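You operate a simulated robot arm through the tools that you are given. There is no shell and no other tool. Be economical: measure what you need, move in short steps, check, and stop when the job is done.

You run a simulated robot arm. Do the job below in one go: nothing can be reset, and whatever is moved stays where it is left.

TASK
Turn the shaker timer dial to 5 s. Take the jug with blue handle on the top of the test bench and put it away on the top of the stock bench. Put the cup with white rim on top of the white pad. Take the mesh with green grip on the top of the test bench and put it away on the top of the mesh bench. Put the spacer that says "72" from the top of the press bench on the top of the stock bench and the spacer that says "95" on the draining rack. Turn the orange press dial to 3.0. Count the yellow tags on the top of the press bench, then put as many of the cup with orange rims from the top of the press bench in the clear bucket with blue rim. Put the purple brush on the top of the test bench away on the shelf of the cover table. Press the red blender button two times. Take the round cap with orange grip and put it on the shelf under the test bench. Any order will do. Set down upright: jug with blue handle, cup with white rim.

It is judged by the outcome, as a careful person would: the job done as asked, and still so three seconds after it is handed in. It fails if anything else is knocked over, pushed out of place, dropped, spilled or broken. A push-on lid holds only when it is set on centred and level and pressed home; a screw cap is set on level and turned clockwise until tight.

THE ROBOT
A 7-joint arm with a two-finger gripper on a trunk, on a base that drives. Base frame: it is fixed to the floor where the robot stands at the start and does not move with it; the origin is under the middle of the robot, x ahead of it, y to its left, z up; the surface under the hand at the start is at about z = 800. Readings come in mm, degrees, newtons and seconds.
With the tool pointing down near the work surface it reaches from about 320 to 760 mm from the robot's upright axis, wherever it stands. Its first joint turns from -166.0 to 166.0 degrees. Places, roughly: bucket with blue rim [750, -3250, 1000]; cup with orange rim [750, -2500, 750]; cup with white rim [1000, -750, 750]; draining rack [600, 2700, 900]; jug with blue handle [750, -500, 750]; mesh with green grip [750, -750, 750]; orange press dial [400, -2500, 800]; purple brush (11x5x6 cm) [900, -1300, 800]; red blender button [-4300, -5100, 900]; round cap with orange grip (10x10x8 cm) [3400, -4400, 800]; shaker timer dial [600, -200, 900]; shelf of the cover table [-1100, -1300, 300]; shelf under the test bench [600, -700, 300]; spacer [750, -2250, 750]; top of the mesh bench [-1600, -5200, 800]; top of the stock bench [-100, -5600, 800]; white pad (9x7x3 cm) [1000, -400, 800]; yellow tag [750, -2250, 750]. Payload 1.71 kg.
Tool frame: the origin (TCP) lies between the finger pads and is the grasp point; the fingertips stand 20 mm ahead of it; z points along the fingers, y is the line along which they close. The gripper opens to 96 mm. The gripper's body begins 113 mm behind the TCP.
Orientation is that of the tool frame in the base frame, as a unit quaternion [w, x, y, z]. With the fingers straight down and closing along the base's y, the tool's x points along the base's -x, its y along +y and its z along -z.

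THE INTERFACE
- The arm moves only by the tool move_arm. Its argument "targets" is a list of rows, each a list of 7 numbers: the turn, a rotation vector about the tool's x, y, z in degrees, then the shift along the tool's x, y, z in mm, then the finger opening in mm, from 0 to 96. In form: [[ax, ay, az, x, y, z, hand], ...]. A call has 1 to 8 rows; each row shifts and turns the commanded pose from where the row before left it, along the tool's axes as they then stand. Rows are played at 5 a second. More than 50 mm and 8.6 degrees between two rows, or a gripper value outside its range, and nothing of the call is played. A pose out of reach is approached as far as the arm can. The call stops where the force on the tool passes 40 N (or 10 N more than at its start, if that is more) or the arm is blocked; 0.2 s more then pass. The fingers move at their own pace (about 153 mm/s each) and stop on an object; they squeeze with about 31 N. The grip force told is the motor's: it shows also when the fingers shut on nothing. Time passes only in rows, and 0.2 s behind the last, so rows that do not move let the fingers close. The reply holds the time, the measured pose of the TCP, the force on the tool along the base axes, the opening and the grip force, in the units named above and with some noise, with the torque about the TCP (base axes, N m) and any sound that the robot's microphone picked up.
- Cameras (640 x 400 px; columns grow to the right, rows downward): "scene" is now at [32, 103.7, 1603]; the picture's right is [-0.60, -0.80, 0.01], its down [-0.55, 0.40, -0.73] and it looks along [0.58, -0.44, -0.68] (base axes); focal length 295 px, centre (320, 200). "wrist" rides on the gripper at [66, 14, -145] in the tool frame; the picture's right is [-0.21, 0.98, 0.00], its down [-0.88, -0.18, -0.45] and it looks along [-0.44, -0.09, 0.90] (tool axes); focal length 275 px, centre (320, 200).
- camera(camera): a new picture of that camera. It takes no simulated time.
- lift_body(by): slides the trunk up (or, below 0, down) by that many mm; the arm and the scene camera ride with it, the base frame stays. It gives what a move gives, with no picture.
- steer(legs): drives the robot by 1 to 6 legs, each [ahead, turn to the left] in mm and degrees, along the robot's own axes; the way and the turn of a leg run together, so that a leg with both is an arc; at most 1500 mm and 180 degrees a leg. The arm and the cameras ride along, it lands a little off, and it stops where it bumps. It gives what a move gives.
- aim_head(pan, tilt): turns the head with the scene camera to pan (to the left, within 155 degrees either way) and tilt (down, from -29 to 69), counted from straight ahead of the robot. It gives what a move gives.
- point_at(camera, pixels): for up to 12 pixels [column, row] of the newest picture of that camera ("zoom" is the newest enlarged one), the place [x, y, z] in the base frame of the surface seen there, good to about 3 mm. It takes no simulated time.
- close_up(camera, box): a new picture of the part [left, top, right, bottom] of that camera's present view, enlarged. It takes no simulated time.
- sign_off(): hands the job in; it is judged then, once.

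Keep the steps short. Do not move on a guess: measure, check each grasp and each placing, and mend mistakes. In all there are 357 turns and 276 pictures (those below and enlarged ones count). Leave the gripper open and the arm clear of the work at the hand-in unless told otherwise, and finish with a single line.

The tools are called after ">>>" by a JSON object that holds its "method" and its "body". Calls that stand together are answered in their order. move_arm: Moves the arm, as the interface text tells. Its arguments: {"type":"object","properties":{"targets":{"type":"array","items":{"type":"array","items":{"type":"number"}}}},"required":["targets"]} The other tools are called the same way: lift_body (by) slides the trunk up or down; steer (legs) drives the base; aim_head (pan, tilt) turns the head that bears the scene camera; camera (camera) takes a picture; point_at (camera, pixels) gives the place of the surface under pixels of a picture; close_up (camera, box) takes an enlarged picture of a part of a camera's view; sign_off () hands the job in.

At the start:

```text
clock: 0.0
position: [400.3, -197.5, 1193.7]
tcp_rot: [0.0, 0.0, 1.0, 0.0]
ft_force: [-0.4, 0.6, -0.4]
torque: [-0.01, -0.01, 0.02]
grip_width: 95.8
grip_force: 0.1
trunk travel left (down, up): [-200.0, 186.0]
robot x, y, heading: [0.1, -1.2, 0.3]
head pan, tilt: [-36.7, 42.3]
```

scene: 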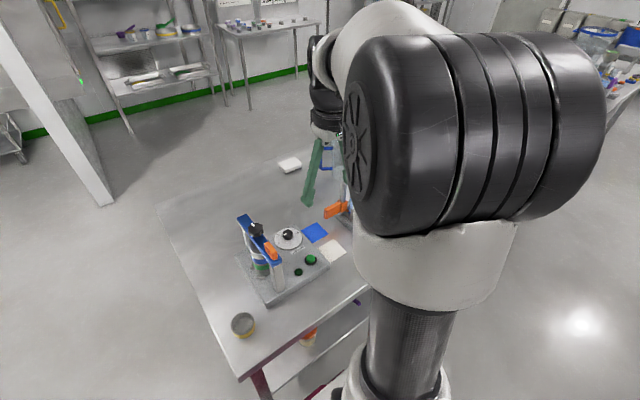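
wrist: 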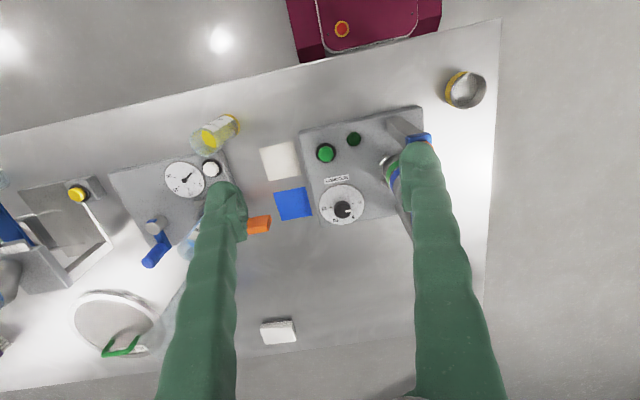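

I start by looking at the test bench with the head turned in two directions and measuring points in the first wrist picture.

>>> {"method": "close_up", "body": {"camera": "wrist", "box": [240, 60, 500, 240]}}

>>> {"method": "point_at", "body": {"camera": "wrist", "pixels": [[342, 209], [278, 160], [292, 204], [278, 332], [260, 224], [120, 348], [218, 132], [465, 90], [420, 138], [78, 193], [480, 25], [155, 250]]}}

>>> {"method": "aim_head", "body": {"pan": -60, "tilt": 35}}

>>> {"method": "camera", "body": {"camera": "scene"}}

```text
2.22 times, centred on (370, 150) of wrist
```

zoom: 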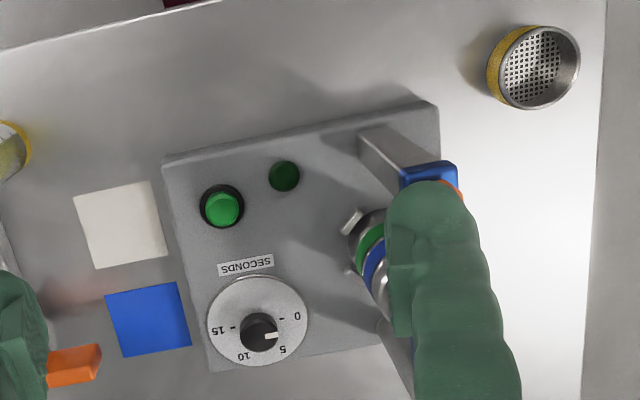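

```text
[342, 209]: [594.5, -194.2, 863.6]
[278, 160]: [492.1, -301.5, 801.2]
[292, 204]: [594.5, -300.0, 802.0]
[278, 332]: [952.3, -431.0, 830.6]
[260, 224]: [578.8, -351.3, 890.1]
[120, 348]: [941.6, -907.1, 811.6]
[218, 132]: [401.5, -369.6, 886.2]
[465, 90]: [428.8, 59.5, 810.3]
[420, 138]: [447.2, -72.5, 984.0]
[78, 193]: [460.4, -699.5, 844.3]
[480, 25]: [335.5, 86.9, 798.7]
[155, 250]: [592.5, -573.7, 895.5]
```

```text
clock: 0.9
position: [383.8, -197.8, 1199.5]
tcp_rot: [0.006, 0.0, 1.0, 0.0]
ft_force: [0.1, 0.6, 0.1]
torque: [-0.03, 0.02, 0.0]
grip_width: 96.1
grip_force: 0.0
trunk travel left (down, up): [-200.0, 186.0]
robot x, y, heading: [3.5, -0.8, -0.1]
head pan, tilt: [-60.0, 35.0]
```

```text
272 pictures are left
```

scene: 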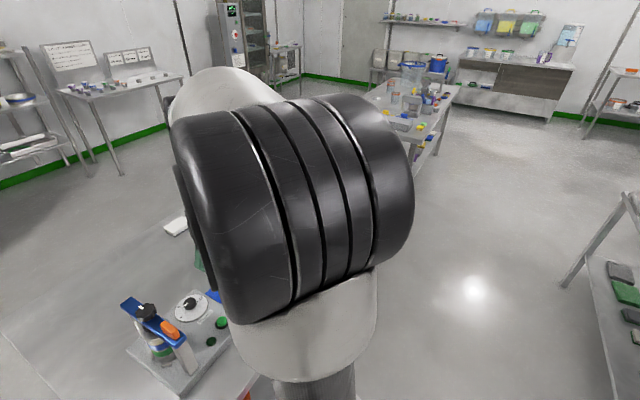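

The arm hides part of the view; I take the rest of the room with the head turned further.

>>> {"method": "aim_head", "body": {"pan": -110, "tilt": 20}}

>>> {"method": "camera", "body": {"camera": "scene"}}

>>> {"method": "aim_head", "body": {"pan": 70, "tilt": 20}}

>>> {"method": "camera", "body": {"camera": "scene"}}

>>> {"method": "aim_head", "body": {"pan": 0, "tilt": 40}}

>>> {"method": "camera", "body": {"camera": "scene"}}

>>> {"method": "camera", "body": {"camera": "wrist"}}

```text
clock: 2.0
position: [382.4, -197.2, 1199.4]
tcp_rot: [0.006, 0.0, 1.0, -0.001]
ft_force: [-0.3, -0.8, 1.0]
torque: [0.02, -0.01, -0.01]
grip_width: 96.2
grip_force: 0.1
trunk travel left (down, up): [-200.0, 186.0]
robot x, y, heading: [3.7, 3.9, 0.2]
head pan, tilt: [-110.0, 20.0]
```

```text
271 pictures are left
```

scene: 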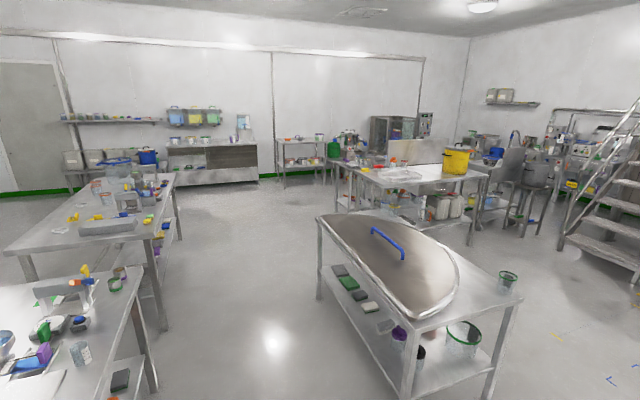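

```text
clock: 4.7
position: [383.7, -198.2, 1198.7]
tcp_rot: [0.007, 0.0, 1.0, 0.0]
ft_force: [0.0, -0.2, -0.1]
torque: [0.01, -0.01, 0.01]
grip_width: 96.0
grip_force: 0.0
trunk travel left (down, up): [-200.0, 186.0]
robot x, y, heading: [0.1, -1.4, -0.1]
head pan, tilt: [70.0, 20.0]
```

```text
270 pictures are left
```

scene: 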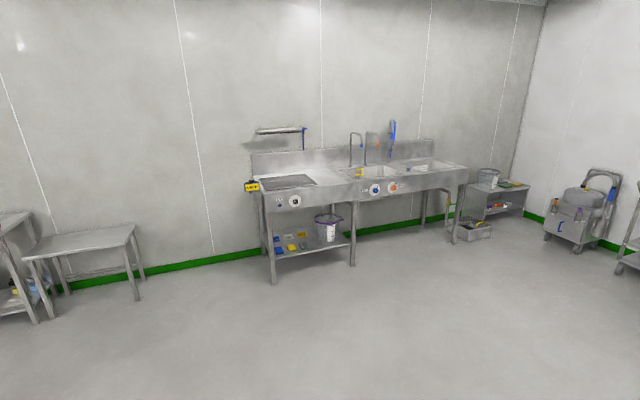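

```text
clock: 6.2
position: [382.7, -197.7, 1199.7]
tcp_rot: [0.007, 0.0, 1.0, 0.0]
ft_force: [0.1, 0.9, 0.6]
torque: [0.0, 0.04, -0.04]
grip_width: 96.1
grip_force: 0.0
trunk travel left (down, up): [-200.0, 186.0]
robot x, y, heading: [1.3, -0.7, 0.3]
head pan, tilt: [0.0, 40.0]
```

```text
269 pictures are left
```

scene: 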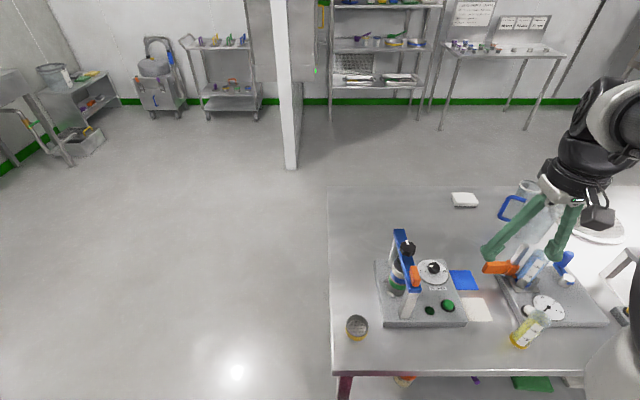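

```text
268 pictures are left
```

wrist: 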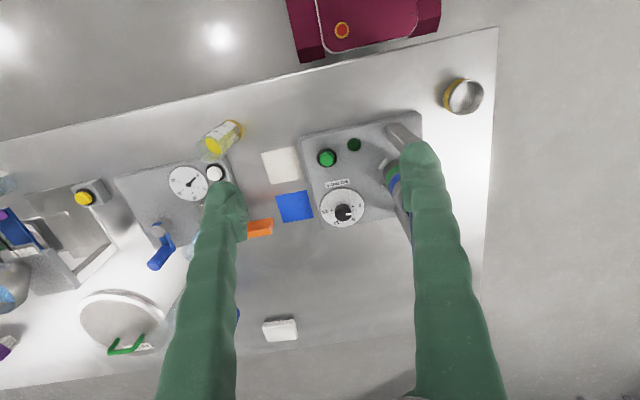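

I zoom in on the shaker dial and measure it and the clamp next to it.

>>> {"method": "close_up", "body": {"camera": "wrist", "box": [300, 160, 400, 240]}}

>>> {"method": "point_at", "body": {"camera": "zoom", "pixels": [[275, 257], [225, 257], [320, 262], [275, 210], [270, 300], [160, 270], [370, 240], [310, 262], [240, 330], [300, 320]]}}

>>> {"method": "close_up", "body": {"camera": "scene", "box": [340, 180, 640, 380]}}

>>> {"method": "point_at", "body": {"camera": "zoom", "pixels": [[133, 104], [150, 130], [165, 195], [168, 260], [110, 200], [195, 170], [190, 185], [395, 120], [420, 180], [335, 180], [450, 175], [390, 310]]}}

```text
5.00 times, centred on (350, 200) of wrist
```

zoom: 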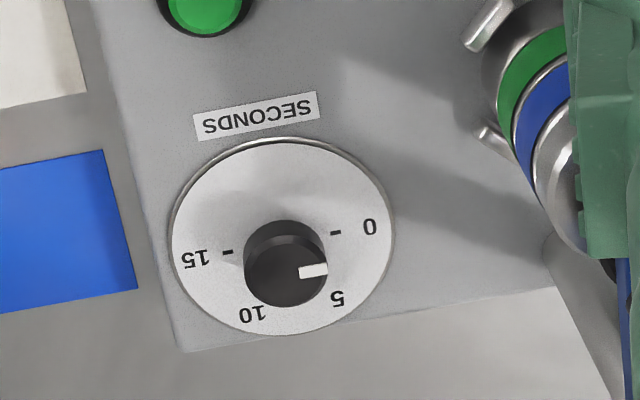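

```text
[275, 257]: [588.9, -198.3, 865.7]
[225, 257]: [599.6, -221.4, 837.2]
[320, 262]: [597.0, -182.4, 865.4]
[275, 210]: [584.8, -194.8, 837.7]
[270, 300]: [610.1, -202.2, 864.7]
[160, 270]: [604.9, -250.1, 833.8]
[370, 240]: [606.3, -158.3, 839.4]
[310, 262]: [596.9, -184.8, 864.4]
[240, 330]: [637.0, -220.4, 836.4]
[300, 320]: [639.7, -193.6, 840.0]
```

```text
2.00 times, centred on (490, 280) of scene
```

zoom: 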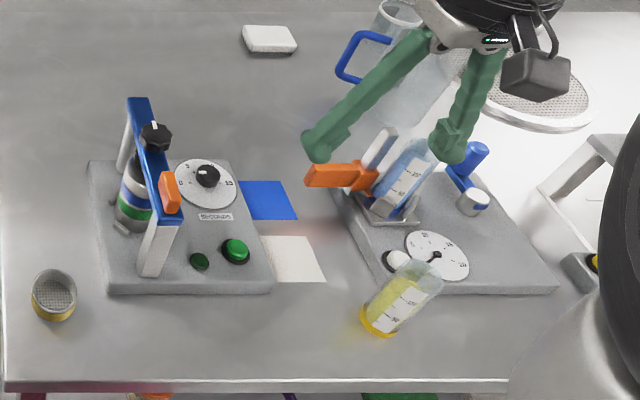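

```text
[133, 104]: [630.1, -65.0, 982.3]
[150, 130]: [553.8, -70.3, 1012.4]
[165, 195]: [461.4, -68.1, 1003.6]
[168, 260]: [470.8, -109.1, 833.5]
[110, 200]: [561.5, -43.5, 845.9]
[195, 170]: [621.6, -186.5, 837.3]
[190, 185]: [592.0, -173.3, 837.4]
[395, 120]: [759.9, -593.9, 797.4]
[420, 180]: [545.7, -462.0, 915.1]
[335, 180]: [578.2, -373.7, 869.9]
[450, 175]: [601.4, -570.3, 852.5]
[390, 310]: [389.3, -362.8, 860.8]
```

The dial pointer stands at 0 (pointer 85°, label 5 at about 28°), centre about (598,-197), knob 838–865 high. I move over it and pre-turn the tool so that it turns back clear of the clamp.

>>> {"method": "move_arm", "body": {"targets": [[0, 0, 0, -43, 0, 0, 60], [0, 0, 0, -43, 0, 0, 60], [0, 0, 0, -43, 0, 0, 60], [0, 0, 0, -43, 0, 0, 60], [0, 0, 0, -43, 0, 0, 60], [0, 0, 0, 0, 0, 40, 60], [0, 0, 0, 0, 0, 40, 60]]}}

>>> {"method": "move_arm", "body": {"targets": [[0, 0, -8.2, 0, 0, 0, 60], [0, 0, -8.2, 0, 0, 0, 60], [0, 0, -8.2, 0, 0, 0, 60], [0, 0, -8.2, 0, 0, 0, 60], [0, 0, -8.2, 0, 0, 0, 60], [0, 0, -8.2, 0, 0, 0, 60], [0, 0, -8.2, 0, 0, 0, 60], [0, 0, 0, 0, 0, 0, 60]]}}

>>> {"method": "camera", "body": {"camera": "wrist"}}

```text
clock: 7.8
position: [598.9, -198.3, 1123.1]
tcp_rot: [0.007, 0.0, 1.0, 0.0]
ft_force: [0.5, 0.6, 0.6]
torque: [-0.01, 0.06, 0.03]
grip_width: 60.1
grip_force: 0.0
trunk travel left (down, up): [-200.0, 186.0]
robot x, y, heading: [-1.9, 1.2, 0.2]
head pan, tilt: [0.0, 40.0]
```

```text
clock: 9.6
position: [598.8, -197.0, 1123.2]
tcp_rot: [0.006, -0.481, 0.877, -0.004]
ft_force: [-0.8, 0.6, 0.3]
torque: [0.01, -0.03, -0.02]
grip_width: 60.2
grip_force: 0.0
trunk travel left (down, up): [-200.0, 186.0]
robot x, y, heading: [-1.3, 2.0, -0.0]
head pan, tilt: [0.0, 40.0]
```

```text
265 pictures are left
```

wrist: 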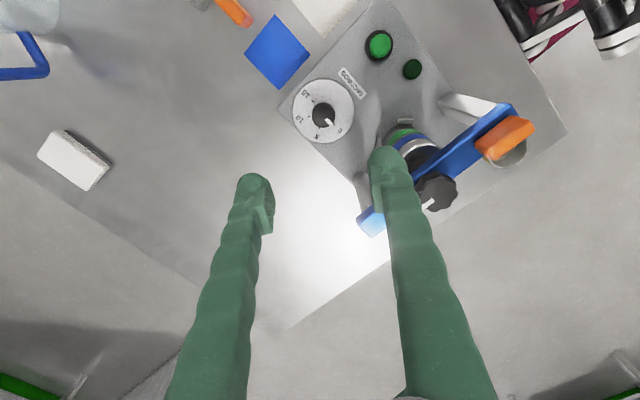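

The dial is at (323,115), just where the projection puts the TCP. I lower onto the knob and close.

>>> {"method": "move_arm", "body": {"targets": [[0, 0, 0, 0, 0, 43, 60], [0, 0, 0, 0, 0, 43, 60], [0, 0, 0, 0, 0, 43, 60], [0, 0, 0, 0, 0, 43, 60], [0, 0, 0, 0, 0, 43, 60], [0, 0, 0, 0, 0, 43, 60]]}}

>>> {"method": "move_arm", "body": {"targets": [[0, 0, 0, 0, 0, 2, 30], [0, 0, 0, 0, 0, 0, 20], [0, 0, 0, 0, 0, 0, 20]]}}

>>> {"method": "camera", "body": {"camera": "wrist"}}

```text
clock: 10.9
position: [605.5, -196.5, 865.0]
tcp_rot: [0.006, -0.481, 0.877, -0.004]
ft_force: [0.0, -0.6, -0.3]
torque: [0.0, 0.0, -0.01]
grip_width: 60.0
grip_force: 0.1
trunk travel left (down, up): [-200.0, 186.0]
robot x, y, heading: [0.5, -2.2, -0.2]
head pan, tilt: [0.0, 40.0]
```

```text
clock: 11.8
position: [601.7, -195.6, 863.0]
tcp_rot: [0.006, -0.48, 0.877, -0.002]
ft_force: [-20.6, 15.1, 3.7]
torque: [0.25, 0.29, -0.02]
grip_width: 37.1
grip_force: 12.7
trunk travel left (down, up): [-200.0, 186.0]
robot x, y, heading: [1.0, 3.8, -0.2]
head pan, tilt: [0.0, 40.0]
```

```text
264 pictures are left
```

wrist: 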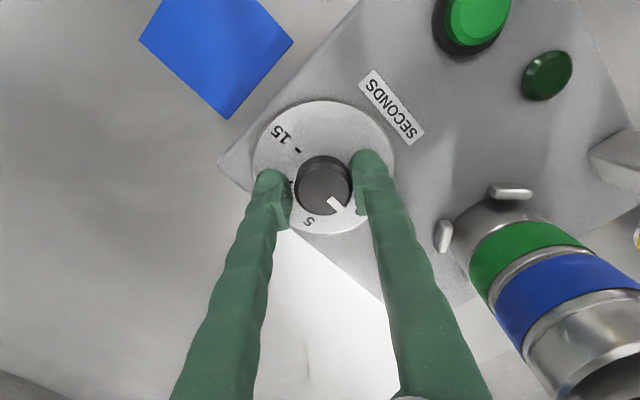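

The fingers hold the knob at 37 mm but push sideways about 25 N along tool +y; I relieve this with a small shift.

>>> {"method": "move_arm", "body": {"targets": [[0, 0, 0, 0, 3, 0, 20], [0, 0, 0, 0, 0, 0, 20]]}}

```text
clock: 12.3
position: [600.1, -196.1, 861.6]
tcp_rot: [0.005, -0.48, 0.877, -0.003]
ft_force: [-15.9, 13.8, -15.7]
torque: [0.0, -0.06, 0.0]
grip_width: 33.9
grip_force: 10.1
trunk travel left (down, up): [-200.0, 186.0]
robot x, y, heading: [-1.8, 0.0, 0.0]
head pan, tilt: [0.0, 40.0]
```

>>> {"method": "move_arm", "body": {"targets": [[0, 0, 0, 0, 3, 0, 20], [0, 0, 0, 0, 0, 0, 20], [0, 0, 0, 0, 0, 0, 20]]}}

```text
clock: 13.2
position: [600.5, -194.5, 860.4]
tcp_rot: [0.005, -0.48, 0.877, -0.003]
ft_force: [-2.2, 5.0, -30.9]
torque: [-0.06, -0.1, -0.02]
grip_width: 31.8
grip_force: 35.3
trunk travel left (down, up): [-200.0, 186.0]
robot x, y, heading: [2.3, -0.3, -0.2]
head pan, tilt: [0.0, 40.0]
```

Now gripped (31.8 mm, 35 N). I go down 1.5 mm to relieve the pull and turn 57° clockwise.

>>> {"method": "move_arm", "body": {"targets": [[0, 0, 0, 0, 0, 1.5, 20], [0, 0, 8.2, 0, 0, 0, 20], [0, 0, 8.2, 0, 0, 0, 20], [0, 0, 8.2, 0, 0, 0, 20], [0, 0, 8.2, 0, 0, 0, 20]]}}

>>> {"method": "move_arm", "body": {"targets": [[0, 0, 8.2, 0, 0, 0, 20], [0, 0, 8.2, 0, 0, 0, 20], [0, 0, 8.2, 0, 0, 0, 20], [0, 0, 0, 0, 0, 0, 20]]}}

>>> {"method": "close_up", "body": {"camera": "wrist", "box": [220, 80, 420, 260]}}

```text
clock: 14.3
position: [599.0, -193.9, 860.2]
tcp_rot: [0.006, -0.212, 0.977, -0.002]
ft_force: [0.7, 6.9, -28.1]
torque: [-0.23, 0.1, 0.03]
grip_width: 32.0
grip_force: 34.9
trunk travel left (down, up): [-200.0, 186.0]
robot x, y, heading: [-1.4, 0.1, -0.1]
head pan, tilt: [0.0, 40.0]
```

```text
clock: 15.3
position: [599.0, -194.0, 858.5]
tcp_rot: [0.005, 0.001, 1.0, 0.0]
ft_force: [-0.1, 9.2, -31.3]
torque: [-0.08, 0.06, -0.01]
grip_width: 31.7
grip_force: 35.3
trunk travel left (down, up): [-200.0, 186.0]
robot x, y, heading: [0.3, -1.4, -0.3]
head pan, tilt: [0.0, 40.0]
```

```text
2.22 times, centred on (320, 170) of wrist
```

zoom: 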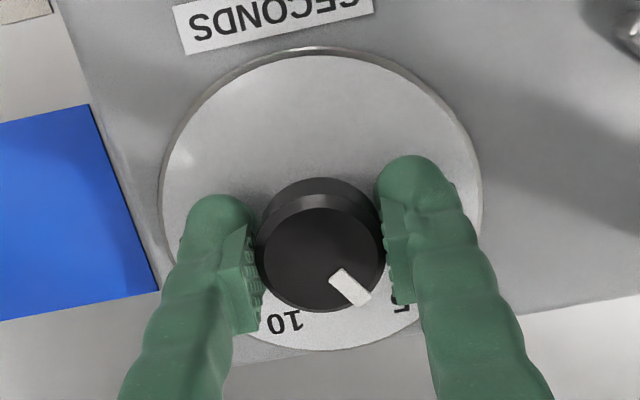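

The pointer turned. I open, raise and look at the result.

>>> {"method": "move_arm", "body": {"targets": [[0, 0, 0, 0, 0, 0, 60], [0, 0, 0, 0, 0, 0, 60], [0, 0, 0, 0, 0, -43, 60], [0, 0, 0, 0, 0, -43, 60], [0, 0, 0, 43, 0, 0, 60], [0, 0, 0, 43, 0, 0, 60]]}}

>>> {"method": "close_up", "body": {"camera": "wrist", "box": [240, 110, 440, 270]}}

```text
clock: 16.8
position: [509.4, -194.4, 945.8]
tcp_rot: [0.007, 0.0, 1.0, 0.0]
ft_force: [0.5, 0.5, -0.2]
torque: [0.02, -0.04, 0.02]
grip_width: 59.7
grip_force: 0.1
trunk travel left (down, up): [-200.0, 186.0]
robot x, y, heading: [3.5, -1.7, -0.3]
head pan, tilt: [0.0, 40.0]
```

```text
2.50 times, centred on (340, 190) of wrist
```

zoom: 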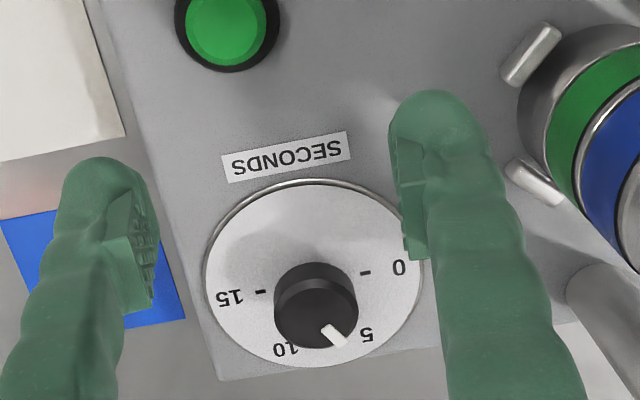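

>>> {"method": "point_at", "body": {"camera": "zoom", "pixels": [[324, 327], [345, 344], [334, 335], [316, 318], [277, 318], [357, 318], [316, 347], [366, 336], [286, 350], [399, 268], [229, 298], [205, 270]]}}

>>> {"method": "close_up", "body": {"camera": "scene", "box": [400, 240, 470, 290]}}

```text
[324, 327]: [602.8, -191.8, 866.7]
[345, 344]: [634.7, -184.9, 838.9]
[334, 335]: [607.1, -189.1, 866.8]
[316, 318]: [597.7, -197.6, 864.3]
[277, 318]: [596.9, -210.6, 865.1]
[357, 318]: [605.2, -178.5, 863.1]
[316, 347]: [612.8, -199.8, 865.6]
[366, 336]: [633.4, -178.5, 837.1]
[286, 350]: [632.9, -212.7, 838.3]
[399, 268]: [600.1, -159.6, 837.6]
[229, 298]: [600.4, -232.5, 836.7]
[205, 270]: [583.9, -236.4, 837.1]
```

```text
8.00 times, centred on (435, 265) of scene
```

zoom: 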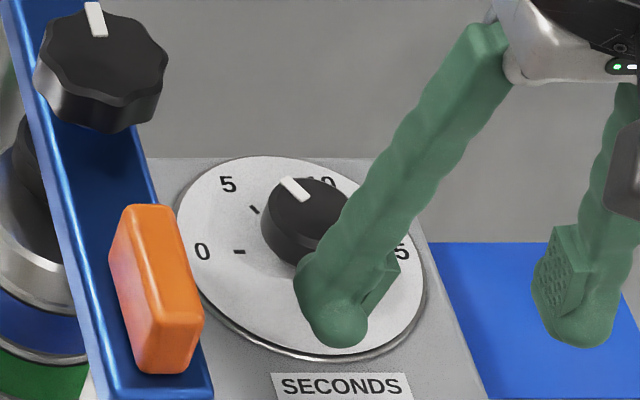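

In the head view the pointer lies in line with the tick of 5. I raise the arm and check again, and look at the rest of the bench.

>>> {"method": "move_arm", "body": {"targets": [[0, 0, 0, 0, 0, -50, 90], [0, 0, 0, 0, 0, -50, 90], [0, 0, 0, 0, 0, -50, 90], [0, 0, 0, 0, 0, -50, 90], [0, 0, 0, 0, -45, -50, 90], [0, 0, 0, 0, -45, 0, 90], [0, 0, 0, 0, -45, 0, 90], [0, 0, 0, 0, -45, 0, 90]]}}

>>> {"method": "close_up", "body": {"camera": "scene", "box": [400, 240, 470, 290]}}

>>> {"method": "camera", "body": {"camera": "wrist"}}

>>> {"method": "camera", "body": {"camera": "scene"}}

```text
refused: row 5 steps farther than a row can; nothing moved
```

```text
8.00 times, centred on (435, 265) of scene
```

zoom: 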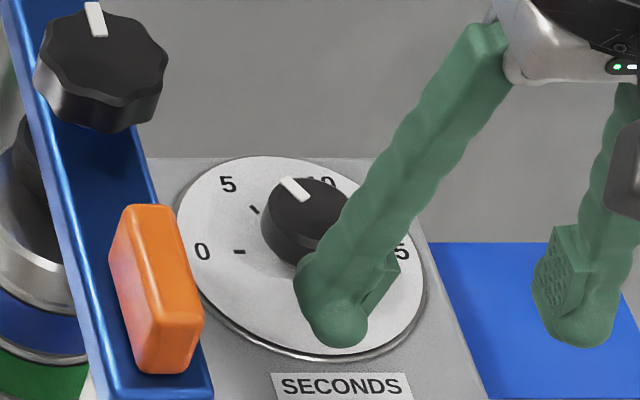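

```text
259 pictures are left
```

wrist: 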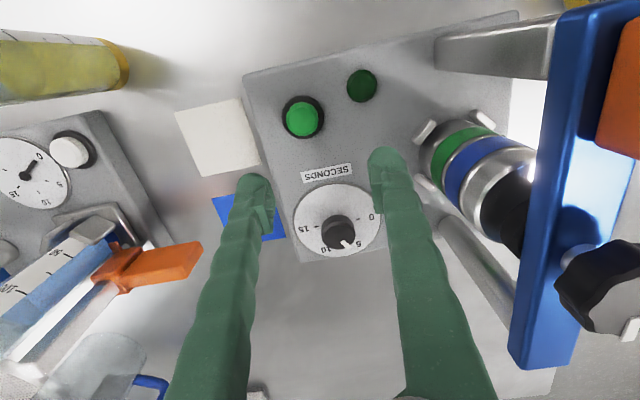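

```text
258 pictures are left
```

scene: 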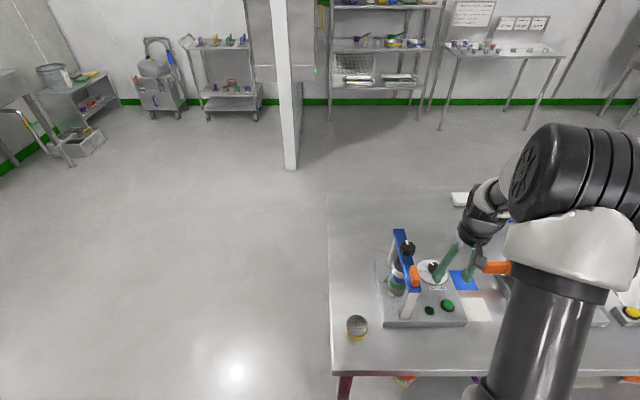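

A row was too long; I raise again with proper rows.

>>> {"method": "move_arm", "body": {"targets": [[0, 0, 0, 0, 0, -48, 90], [0, 0, 0, 0, 0, -48, 90], [0, 0, 0, 0, 0, -48, 90], [0, 0, 0, 0, 0, -48, 90], [0, 0, 0, 0, 0, -48, 90], [0, 0, 0, 0, -48, 0, 90], [0, 0, 0, 0, -48, 0, 90], [0, 0, 0, 0, -48, 0, 90]]}}

>>> {"method": "close_up", "body": {"camera": "scene", "box": [400, 240, 470, 290]}}

>>> {"method": "camera", "body": {"camera": "wrist"}}

```text
clock: 18.6
position: [508.4, -341.5, 1186.3]
tcp_rot: [0.008, 0.0, 1.0, 0.0]
ft_force: [0.3, -0.6, 0.1]
torque: [0.03, -0.01, 0.0]
grip_width: 90.2
grip_force: 0.0
trunk travel left (down, up): [-200.0, 186.0]
robot x, y, heading: [1.8, -0.1, 0.0]
head pan, tilt: [0.0, 40.0]
```

```text
8.00 times, centred on (435, 265) of scene
```

zoom: 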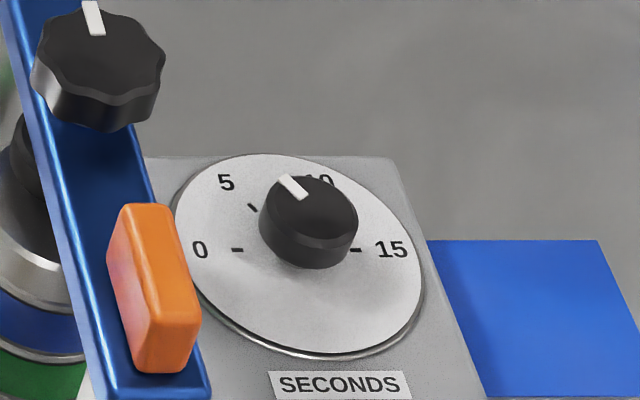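

```text
256 pictures are left
```

wrist: 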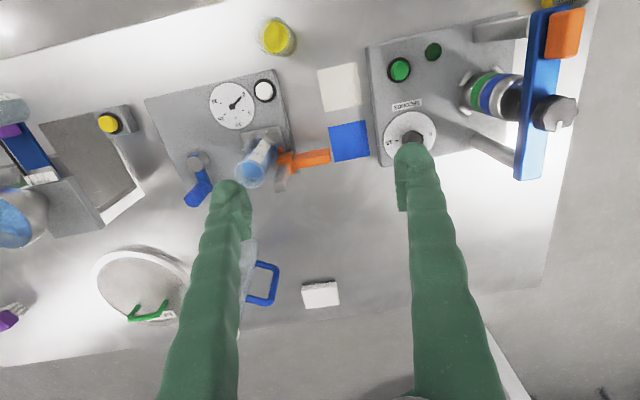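

The pointer reads 5. The pad and several goods lie beyond reach from this side, so I will go round to the bench's far side. I measure the free floor there first.

>>> {"method": "camera", "body": {"camera": "scene"}}

>>> {"method": "point_at", "body": {"camera": "scene", "pixels": [[290, 165], [328, 190], [334, 372], [440, 128], [230, 108], [415, 115], [250, 200], [600, 110], [500, 128], [60, 165], [345, 398], [300, 380]]}}

```text
255 pictures are left
```

scene: 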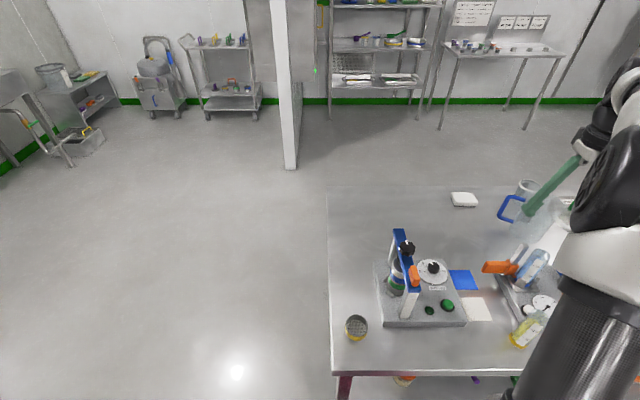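

```text
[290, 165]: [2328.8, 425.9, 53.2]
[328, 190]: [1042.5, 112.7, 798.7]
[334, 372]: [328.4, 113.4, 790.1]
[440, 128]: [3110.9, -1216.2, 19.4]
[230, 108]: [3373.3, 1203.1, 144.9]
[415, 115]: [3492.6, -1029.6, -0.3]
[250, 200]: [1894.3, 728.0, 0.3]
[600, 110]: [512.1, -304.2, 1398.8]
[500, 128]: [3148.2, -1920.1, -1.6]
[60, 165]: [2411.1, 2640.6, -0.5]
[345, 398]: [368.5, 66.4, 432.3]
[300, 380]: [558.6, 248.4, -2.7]
```

Bench spans x 330–1045 and ends at y 113; the floor beyond is free to x 2300. I back off and drive round its left end.

>>> {"method": "steer", "body": {"legs": [[-150, 0], [0, 90], [800, 0], [0, -90], [1500, 0], [100, 0]]}}

>>> {"method": "steer", "body": {"legs": [[0, -90], [1300, 0], [0, -90]]}}

>>> {"method": "aim_head", "body": {"pan": 25, "tilt": 40}}

>>> {"method": "camera", "body": {"camera": "scene"}}

>>> {"method": "camera", "body": {"camera": "wrist"}}

```text
clock: 41.8
position: [1950.6, 501.9, 1199.0]
tcp_rot: [0.021, -0.013, 1.0, 0.0]
ft_force: [-1.1, -0.8, 0.8]
torque: [0.0, -0.14, 0.02]
grip_width: 90.1
grip_force: 0.1
trunk travel left (down, up): [-200.0, 186.0]
robot x, y, heading: [1461.2, 829.1, 1.3]
head pan, tilt: [0.0, 40.0]
```

```text
clock: 57.9
position: [985.1, -169.9, 1188.1]
tcp_rot: [0.0, 1.0, 0.027, -0.008]
ft_force: [-0.1, 1.6, -0.2]
torque: [0.0, 0.03, -0.02]
grip_width: 90.1
grip_force: 0.0
trunk travel left (down, up): [-200.0, 186.0]
robot x, y, heading: [1509.5, -489.7, -176.8]
head pan, tilt: [0.0, 40.0]
```

```text
clock: 58.8
position: [1002.1, -167.6, 1194.6]
tcp_rot: [0.001, 1.0, 0.027, -0.015]
ft_force: [1.0, -0.7, -1.1]
torque: [0.03, 0.0, -0.02]
grip_width: 89.8
grip_force: 0.1
trunk travel left (down, up): [-200.0, 186.0]
robot x, y, heading: [1512.5, -486.4, -177.1]
head pan, tilt: [25.0, 40.0]
```

```text
254 pictures are left
```

scene: 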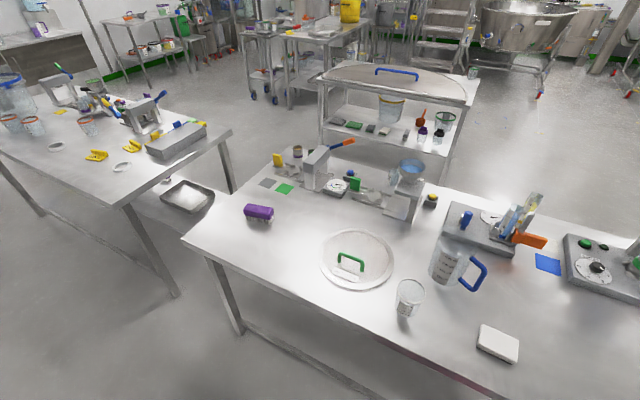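

```text
253 pictures are left
```

wrist: 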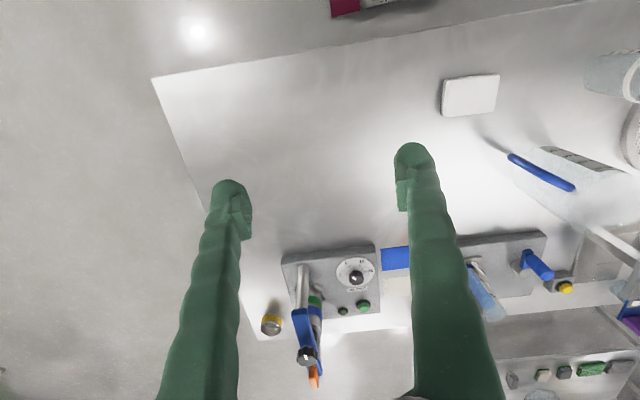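

A good view: cup with white rim (410,297), pad (498,343), jug (450,265), mesh (355,262), brush (258,212). I measure them, and re-check the dial.

>>> {"method": "point_at", "body": {"camera": "scene", "pixels": [[498, 334], [480, 330], [519, 345], [410, 284], [405, 315], [425, 286], [450, 265], [482, 275], [442, 262], [350, 257], [343, 278], [258, 210]]}}

>>> {"method": "close_up", "body": {"camera": "scene", "box": [310, 220, 530, 360]}}

>>> {"method": "close_up", "body": {"camera": "wrist", "box": [320, 245, 400, 300]}}

```text
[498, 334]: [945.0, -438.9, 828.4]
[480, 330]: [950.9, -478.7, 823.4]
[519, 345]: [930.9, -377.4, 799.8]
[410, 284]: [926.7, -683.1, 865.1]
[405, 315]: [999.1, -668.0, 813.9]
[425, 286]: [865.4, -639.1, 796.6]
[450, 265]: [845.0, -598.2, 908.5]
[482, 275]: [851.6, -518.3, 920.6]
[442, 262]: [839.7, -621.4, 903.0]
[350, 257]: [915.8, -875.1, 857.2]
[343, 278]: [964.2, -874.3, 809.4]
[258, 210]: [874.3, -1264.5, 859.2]
```

```text
2.86 times, centred on (420, 290) of scene
```

zoom: 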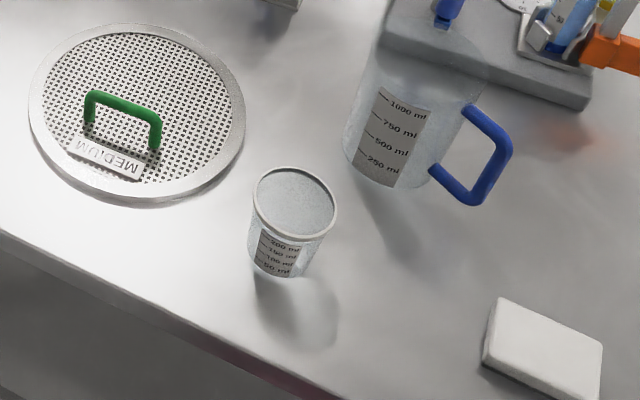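

```text
7.27 times, centred on (360, 272) of wrist
```

zoom: 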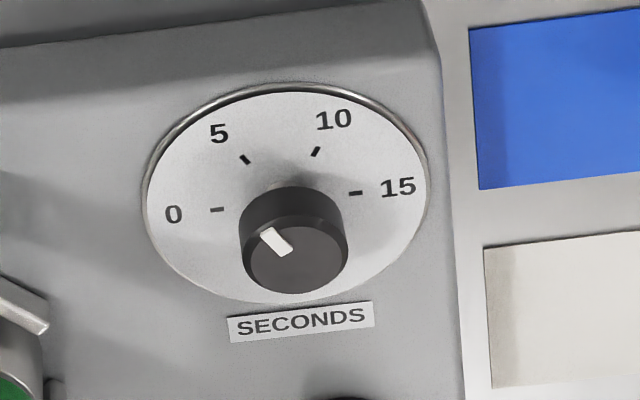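

Everything here is within reach from where I stand. I move the gripper over the cup with white rim near (930,-680).

>>> {"method": "move_arm", "body": {"targets": [[0, 0, 0, -9, 46, 0, 90], [0, 0, 0, -9, 46, 0, 90], [0, 0, 0, -9, 46, 0, 90], [0, 0, 0, -9, 46, 0, 90], [0, 0, 0, -9, 46, 0, 90], [0, 0, 0, -9, 46, 0, 90], [0, 0, 0, -9, 46, 0, 90], [0, 0, 0, -9, 46, 0, 90]]}}

>>> {"method": "move_arm", "body": {"targets": [[0, 0, 0, -9, 46, 0, 96], [0, 0, 0, -9, 46, 0, 96], [0, 0, 0, -9, 46, 0, 96], [0, 0, -3, 0, 0, 0, 96], [0, 0, 0, 0, 0, 0, 96]]}}

>>> {"method": "camera", "body": {"camera": "wrist"}}

```text
clock: 60.6
position: [950.3, -541.8, 1197.9]
tcp_rot: [0.0, 1.0, 0.027, -0.015]
ft_force: [0.1, -1.2, -0.3]
torque: [0.04, 0.0, -0.01]
grip_width: 90.0
grip_force: 0.0
trunk travel left (down, up): [-200.0, 186.0]
robot x, y, heading: [1509.3, -485.5, -176.9]
head pan, tilt: [25.0, 40.0]
```

```text
clock: 61.8
position: [929.6, -679.0, 1197.8]
tcp_rot: [0.0, 0.998, 0.053, -0.015]
ft_force: [0.2, 0.7, -0.4]
torque: [-0.04, 0.0, 0.0]
grip_width: 96.1
grip_force: 0.1
trunk travel left (down, up): [-200.0, 186.0]
robot x, y, heading: [1510.2, -485.1, -177.0]
head pan, tilt: [25.0, 40.0]
```

```text
250 pictures are left
```

wrist: 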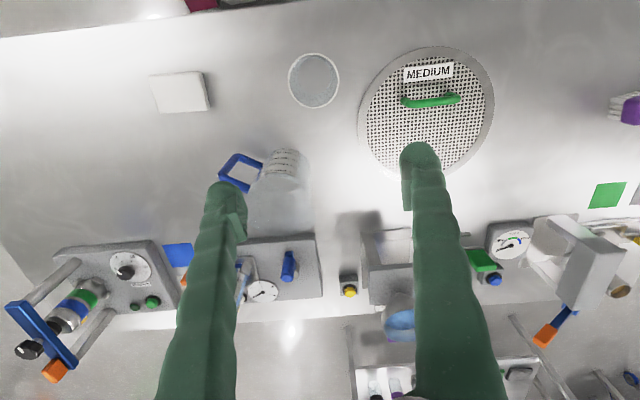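

I turned the wrong way; I level the tool (yaw +6°, pitch +1.7°) and measure the cup, pad and jug in this picture.

>>> {"method": "point_at", "body": {"camera": "wrist", "pixels": [[314, 56], [290, 78], [338, 82], [314, 105], [314, 80], [152, 78], [203, 74], [158, 112], [210, 108], [240, 172], [283, 160], [430, 99]]}}

>>> {"method": "move_arm", "body": {"targets": [[0, 0, 6, 0, 0, 0, 96], [0, 1.7, 0, 0, 0, 0, 96], [0, 0, 0, 0, 0, 0, 96]]}}

>>> {"method": "close_up", "body": {"camera": "wrist", "box": [130, 30, 370, 190]}}

```text
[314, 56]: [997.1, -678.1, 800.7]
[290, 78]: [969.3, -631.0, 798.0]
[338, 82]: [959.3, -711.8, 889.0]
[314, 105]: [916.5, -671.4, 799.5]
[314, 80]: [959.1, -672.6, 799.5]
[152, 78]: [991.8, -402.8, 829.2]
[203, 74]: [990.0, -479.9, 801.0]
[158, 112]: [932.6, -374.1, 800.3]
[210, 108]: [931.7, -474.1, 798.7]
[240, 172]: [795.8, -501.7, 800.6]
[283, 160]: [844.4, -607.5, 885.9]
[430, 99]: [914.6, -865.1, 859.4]
```

```text
clock: 62.6
position: [931.3, -679.2, 1197.2]
tcp_rot: [0.001, 1.0, 0.0, 0.001]
ft_force: [0.2, 0.0, 0.1]
torque: [0.02, 0.03, -0.04]
grip_width: 96.0
grip_force: 0.0
trunk travel left (down, up): [-200.0, 186.0]
robot x, y, heading: [1510.7, -486.4, -177.2]
head pan, tilt: [25.0, 40.0]
```

```text
2.50 times, centred on (250, 110) of wrist
```

zoom: 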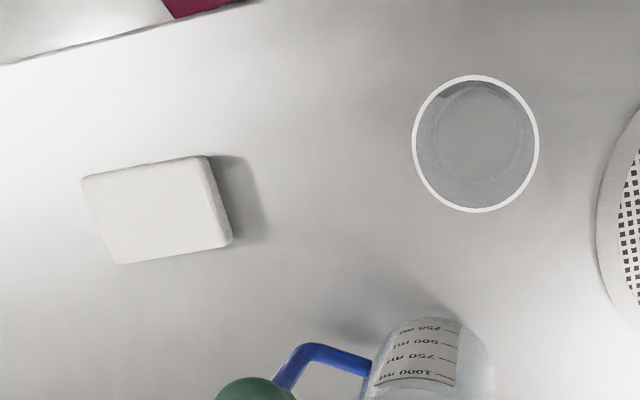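

The rim comes out about 78 mm wide, centred near (963,-687). I check with direct measurements in the enlarged picture.

>>> {"method": "point_at", "body": {"camera": "zoom", "pixels": [[160, 210], [90, 182], [205, 162], [224, 238], [120, 258], [415, 143], [537, 143], [476, 78], [476, 209], [440, 140]]}}

```text
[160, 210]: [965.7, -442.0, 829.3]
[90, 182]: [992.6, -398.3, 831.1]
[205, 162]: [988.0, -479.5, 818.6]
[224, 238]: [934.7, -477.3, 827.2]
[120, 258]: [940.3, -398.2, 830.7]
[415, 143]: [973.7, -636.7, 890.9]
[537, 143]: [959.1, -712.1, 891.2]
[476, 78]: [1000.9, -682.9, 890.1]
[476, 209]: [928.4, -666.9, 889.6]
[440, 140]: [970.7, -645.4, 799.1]
```

Rim centre (965,-674.5), z 890, width 75. I move over it and descend in two parts.

>>> {"method": "move_arm", "body": {"targets": [[0, 0, 0, 34, -4.7, 0, 96], [0, 0, 0, 0, 0, 48, 96], [0, 0, 0, 0, 0, 48, 96], [0, 0, 0, 0, 0, 48, 96], [0, 0, 0, 0, 0, 48, 96], [0, 0, 0, 0, 0, 48, 96]]}}

>>> {"method": "camera", "body": {"camera": "wrist"}}

```text
clock: 64.0
position: [964.2, -675.2, 957.9]
tcp_rot: [0.0, 1.0, 0.001, 0.0]
ft_force: [0.0, -0.4, -1.0]
torque: [0.0, -0.01, -0.03]
grip_width: 96.0
grip_force: 0.1
trunk travel left (down, up): [-200.0, 186.0]
robot x, y, heading: [1508.7, -487.3, -176.8]
head pan, tilt: [25.0, 40.0]
```

```text
248 pictures are left
```

wrist: 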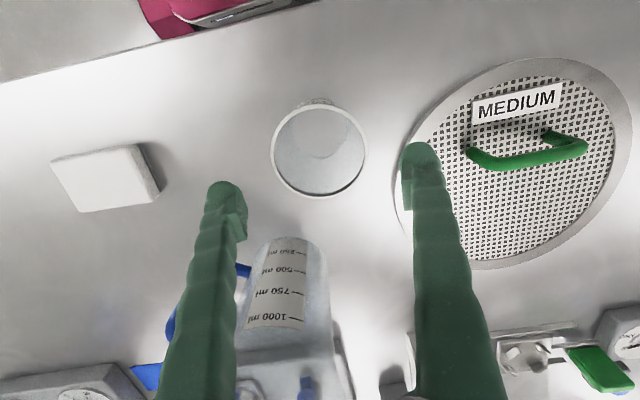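

The cup is centred between the fingers. I descend 98 mm and close.

>>> {"method": "move_arm", "body": {"targets": [[0, 0, 0, 0, 0, 49, 96], [0, 0, 0, 0, 0, 49, 96], [0, 0, 0, 0, 0, 0, 60], [0, 0, 0, 0, 0, 0, 60], [0, 0, 0, 0, 0, 0, 60]]}}

>>> {"method": "camera", "body": {"camera": "wrist"}}

```text
clock: 65.2
position: [965.5, -672.4, 861.8]
tcp_rot: [0.002, 1.0, 0.0, -0.001]
ft_force: [0.4, -1.1, 7.1]
torque: [-0.01, -0.02, -0.05]
grip_width: 84.1
grip_force: 31.0
trunk travel left (down, up): [-200.0, 186.0]
robot x, y, heading: [1507.0, -488.9, -176.7]
head pan, tilt: [25.0, 40.0]
```

```text
247 pictures are left
```

wrist: 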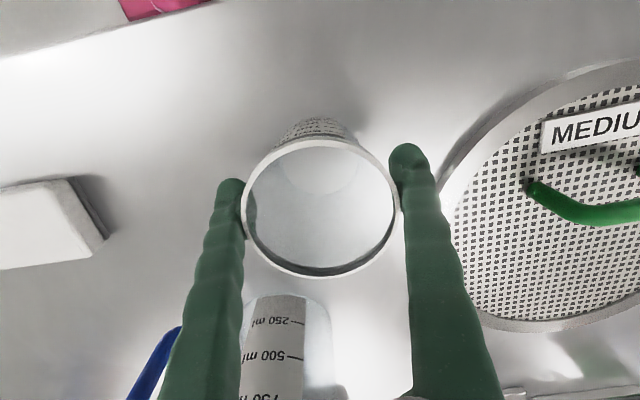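

The rim is held (84 mm, 31 N). I lift 60 mm and look.

>>> {"method": "move_arm", "body": {"targets": [[0, 0, 0, 0, 0, -20, 60], [0, 0, 0, 0, 0, -30, 60], [0, 0, 0, 0, 0, -30, 60], [0, 0, 0, 0, 0, 0, 60]]}}

>>> {"method": "camera", "body": {"camera": "wrist"}}

>>> {"method": "close_up", "body": {"camera": "scene", "box": [310, 200, 530, 360]}}

```text
clock: 66.2
position: [964.6, -672.4, 939.1]
tcp_rot: [0.001, 1.0, 0.001, 0.0]
ft_force: [-0.3, 0.2, -0.2]
torque: [-0.03, -0.02, 0.02]
grip_width: 84.3
grip_force: 31.0
trunk travel left (down, up): [-200.0, 186.0]
robot x, y, heading: [1507.4, -486.4, -176.8]
head pan, tilt: [25.0, 40.0]
```

```text
246 pictures are left
```

wrist: 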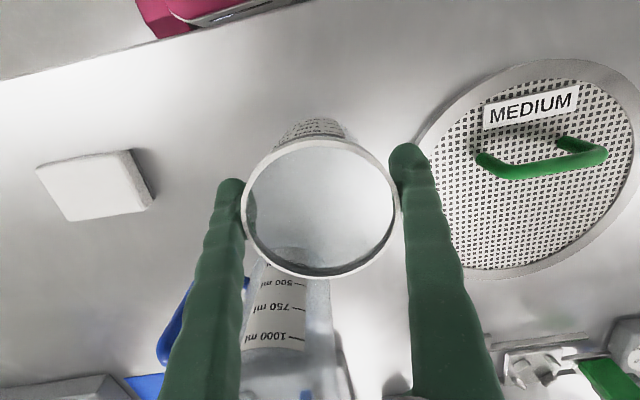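

```text
2.50 times, centred on (420, 280) of scene
```

zoom: 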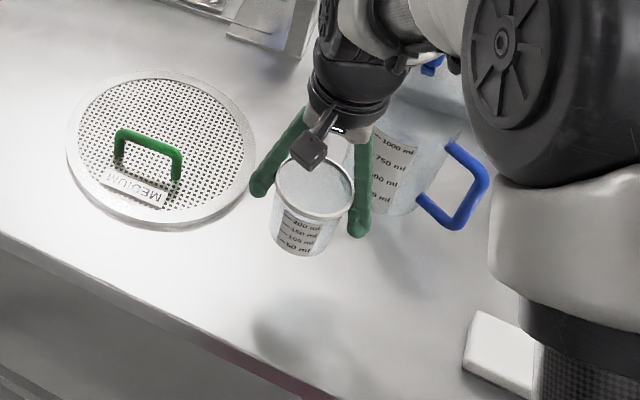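

Cup held upright. I carry it over the pad centre (964,-438).

>>> {"method": "move_arm", "body": {"targets": [[0, 0, 0, 0, -47, 0, 60], [0, 0, 0, 0, -47, 0, 60], [0, 0, 0, 0, -47, 0, 60], [0, 0, 0, 0, -47, 0, 60], [0, 0, 0, 0, -47, 0, 60], [0, 0, 0, 0, 0, 20, 60], [0, 0, 0, 0, 0, 0, 60]]}}

>>> {"method": "camera", "body": {"camera": "wrist"}}

```text
clock: 67.8
position: [965.8, -438.7, 918.9]
tcp_rot: [0.0, 1.0, 0.001, 0.001]
ft_force: [-0.1, -0.5, -1.2]
torque: [0.01, 0.0, 0.05]
grip_width: 84.2
grip_force: 31.1
trunk travel left (down, up): [-200.0, 186.0]
robot x, y, heading: [1510.9, -487.4, -176.8]
head pan, tilt: [25.0, 40.0]
```

```text
244 pictures are left
```

wrist: 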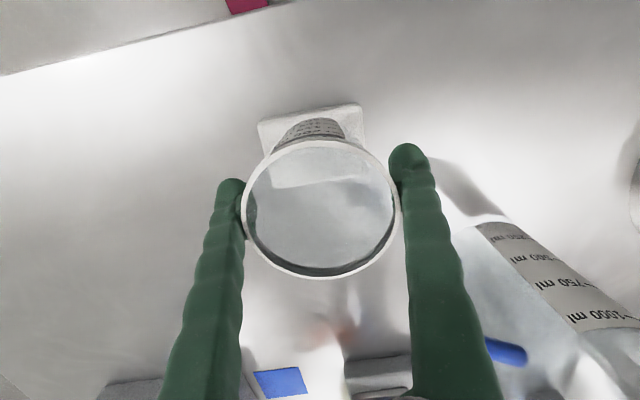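

Over the pad. I lower gently until the force shows contact.

>>> {"method": "move_arm", "body": {"targets": [[0, 0, 0, 0, 0, 12, 60], [0, 0, 0, 0, 0, 10, 60], [0, 0, 0, 0, 0, 3, 60], [0, 0, 0, 0, 0, 0, 60]]}}

>>> {"method": "close_up", "body": {"camera": "scene", "box": [400, 230, 620, 380]}}

```text
clock: 68.8
position: [964.0, -439.1, 894.6]
tcp_rot: [0.001, 1.0, 0.0, 0.0]
ft_force: [-0.3, 0.2, -0.6]
torque: [-0.02, 0.02, -0.01]
grip_width: 84.2
grip_force: 30.9
trunk travel left (down, up): [-200.0, 186.0]
robot x, y, heading: [1507.5, -484.6, -177.0]
head pan, tilt: [25.0, 40.0]
```

```text
2.67 times, centred on (510, 305) of scene
```

zoom: 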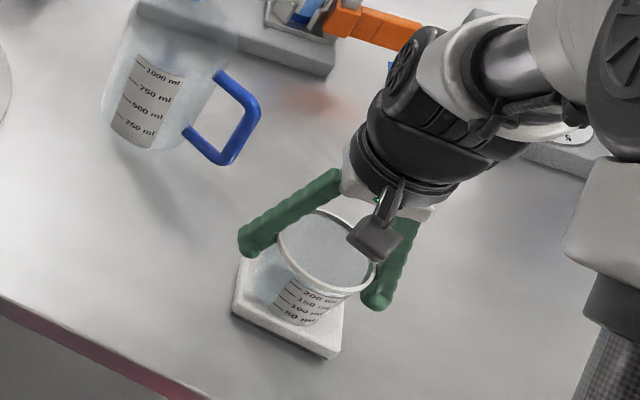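

>>> {"method": "move_arm", "body": {"targets": [[0, 0, 0, 0, 0, 2, 60], [0, 0, 0, 0, 0, 1.5, 60], [0, 0, 0, 0, 0, 0, 60]]}}

```text
clock: 69.6
position: [962.6, -439.1, 893.0]
tcp_rot: [-0.001, 1.0, 0.001, 0.0]
ft_force: [-0.7, 1.0, 4.3]
torque: [0.0, 0.01, -0.02]
grip_width: 83.9
grip_force: 30.9
trunk travel left (down, up): [-200.0, 186.0]
robot x, y, heading: [1506.4, -488.3, -177.4]
head pan, tilt: [25.0, 40.0]
```

Contact (4 N up). I open, wait, and lift straight up.

>>> {"method": "move_arm", "body": {"targets": [[0, 0, 0, 0, 0, 0, 88], [0, 0, 0, 0, 0, 0, 96], [0, 0, 0, 0, 0, 0, 96], [0, 0, 0, 0, 0, -30, 96], [0, 0, 0, 0, 0, -45, 96], [0, 0, 0, 0, 0, -45, 96], [0, 0, 0, 0, 0, -45, 96]]}}

>>> {"method": "camera", "body": {"camera": "wrist"}}

>>> {"method": "camera", "body": {"camera": "scene"}}

```text
clock: 71.2
position: [963.2, -440.6, 1058.5]
tcp_rot: [0.001, 1.0, 0.002, -0.001]
ft_force: [0.5, 1.2, 0.4]
torque: [-0.01, 0.04, -0.01]
grip_width: 95.7
grip_force: 0.0
trunk travel left (down, up): [-200.0, 186.0]
robot x, y, heading: [1511.4, -489.7, -176.9]
head pan, tilt: [25.0, 40.0]
```

```text
242 pictures are left
```

wrist: 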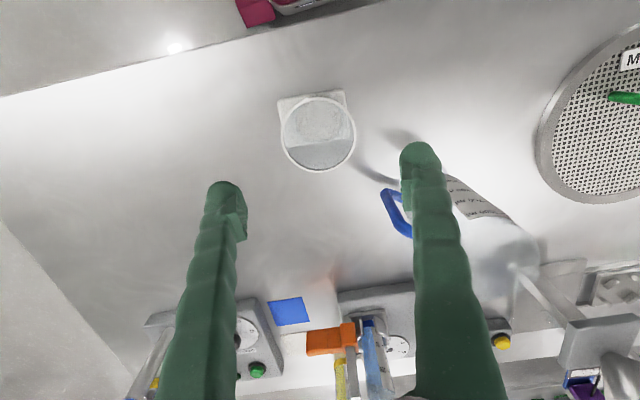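

```text
241 pictures are left
```

scene: 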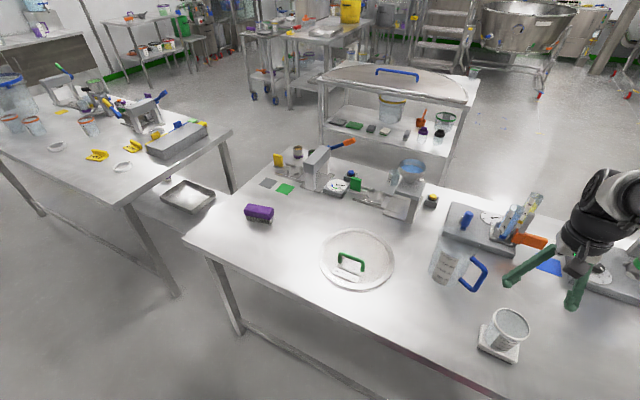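

The cup stands upright on the pad. Now the jug: I clear the arm upward and study it closely.

>>> {"method": "move_arm", "body": {"targets": [[0, 0, 0, 0, 0, -45, 96], [0, 0, 0, 0, 45, -10, 96], [0, 0, 0, 0, 45, 0, 96], [0, 0, 0, 0, 20, 0, 96], [0, 0, 0, 0, 0, 0, 96]]}}

>>> {"method": "camera", "body": {"camera": "wrist"}}

>>> {"method": "close_up", "body": {"camera": "scene", "box": [390, 190, 550, 310]}}

```text
clock: 72.4
position: [962.4, -552.1, 1111.8]
tcp_rot: [0.001, 1.0, 0.001, 0.0]
ft_force: [0.2, 0.2, 0.4]
torque: [0.0, 0.0, 0.01]
grip_width: 96.0
grip_force: 0.0
trunk travel left (down, up): [-200.0, 186.0]
robot x, y, heading: [1508.8, -485.9, -176.9]
head pan, tilt: [25.0, 40.0]
```

```text
240 pictures are left
```

wrist: 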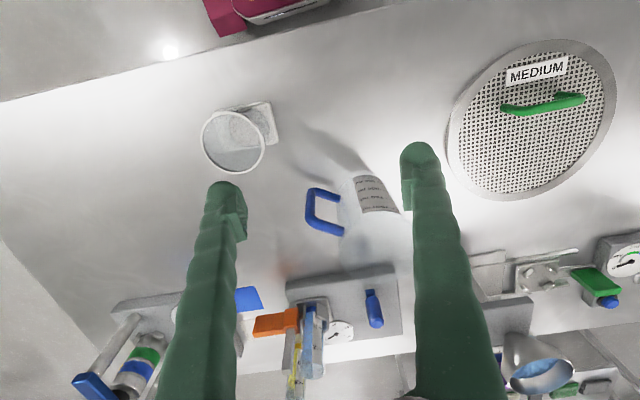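

```text
3.33 times, centred on (470, 250) of scene
```

zoom: 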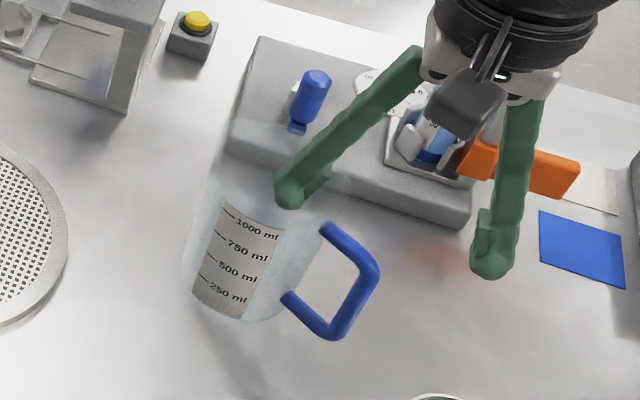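

>>> {"method": "point_at", "body": {"camera": "zoom", "pixels": [[328, 230], [368, 270], [350, 250], [335, 328], [290, 298], [355, 305], [240, 205], [200, 290], [280, 235], [245, 310], [192, 260], [215, 165]]}}

>>> {"method": "point_at", "body": {"camera": "wrist", "pixels": [[310, 195], [335, 192], [313, 218], [340, 228], [373, 180], [380, 200], [360, 215], [395, 215], [345, 250], [370, 265]]}}

>>> {"method": "close_up", "body": {"camera": "wrist", "box": [270, 150, 430, 290]}}

```text
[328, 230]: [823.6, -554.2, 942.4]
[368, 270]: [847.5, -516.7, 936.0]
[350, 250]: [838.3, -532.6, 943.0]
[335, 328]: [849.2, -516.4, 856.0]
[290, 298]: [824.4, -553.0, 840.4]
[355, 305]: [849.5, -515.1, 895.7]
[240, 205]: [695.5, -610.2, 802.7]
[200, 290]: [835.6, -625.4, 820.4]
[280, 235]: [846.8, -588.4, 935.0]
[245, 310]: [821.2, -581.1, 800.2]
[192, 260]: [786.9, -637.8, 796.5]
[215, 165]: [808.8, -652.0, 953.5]
```

```text
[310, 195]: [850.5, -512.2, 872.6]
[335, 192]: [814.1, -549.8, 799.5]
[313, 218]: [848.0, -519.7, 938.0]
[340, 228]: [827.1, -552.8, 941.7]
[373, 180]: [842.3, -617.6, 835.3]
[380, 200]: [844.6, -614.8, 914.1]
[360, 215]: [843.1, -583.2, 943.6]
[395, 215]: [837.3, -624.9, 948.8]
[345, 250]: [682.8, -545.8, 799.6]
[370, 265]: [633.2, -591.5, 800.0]
```

```text
2.86 times, centred on (350, 220) of wrist
```

zoom: 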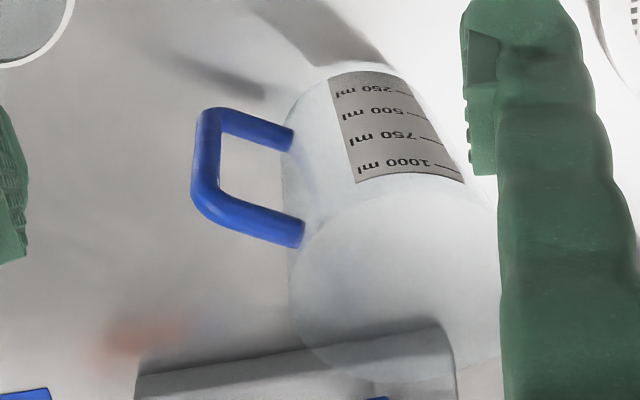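

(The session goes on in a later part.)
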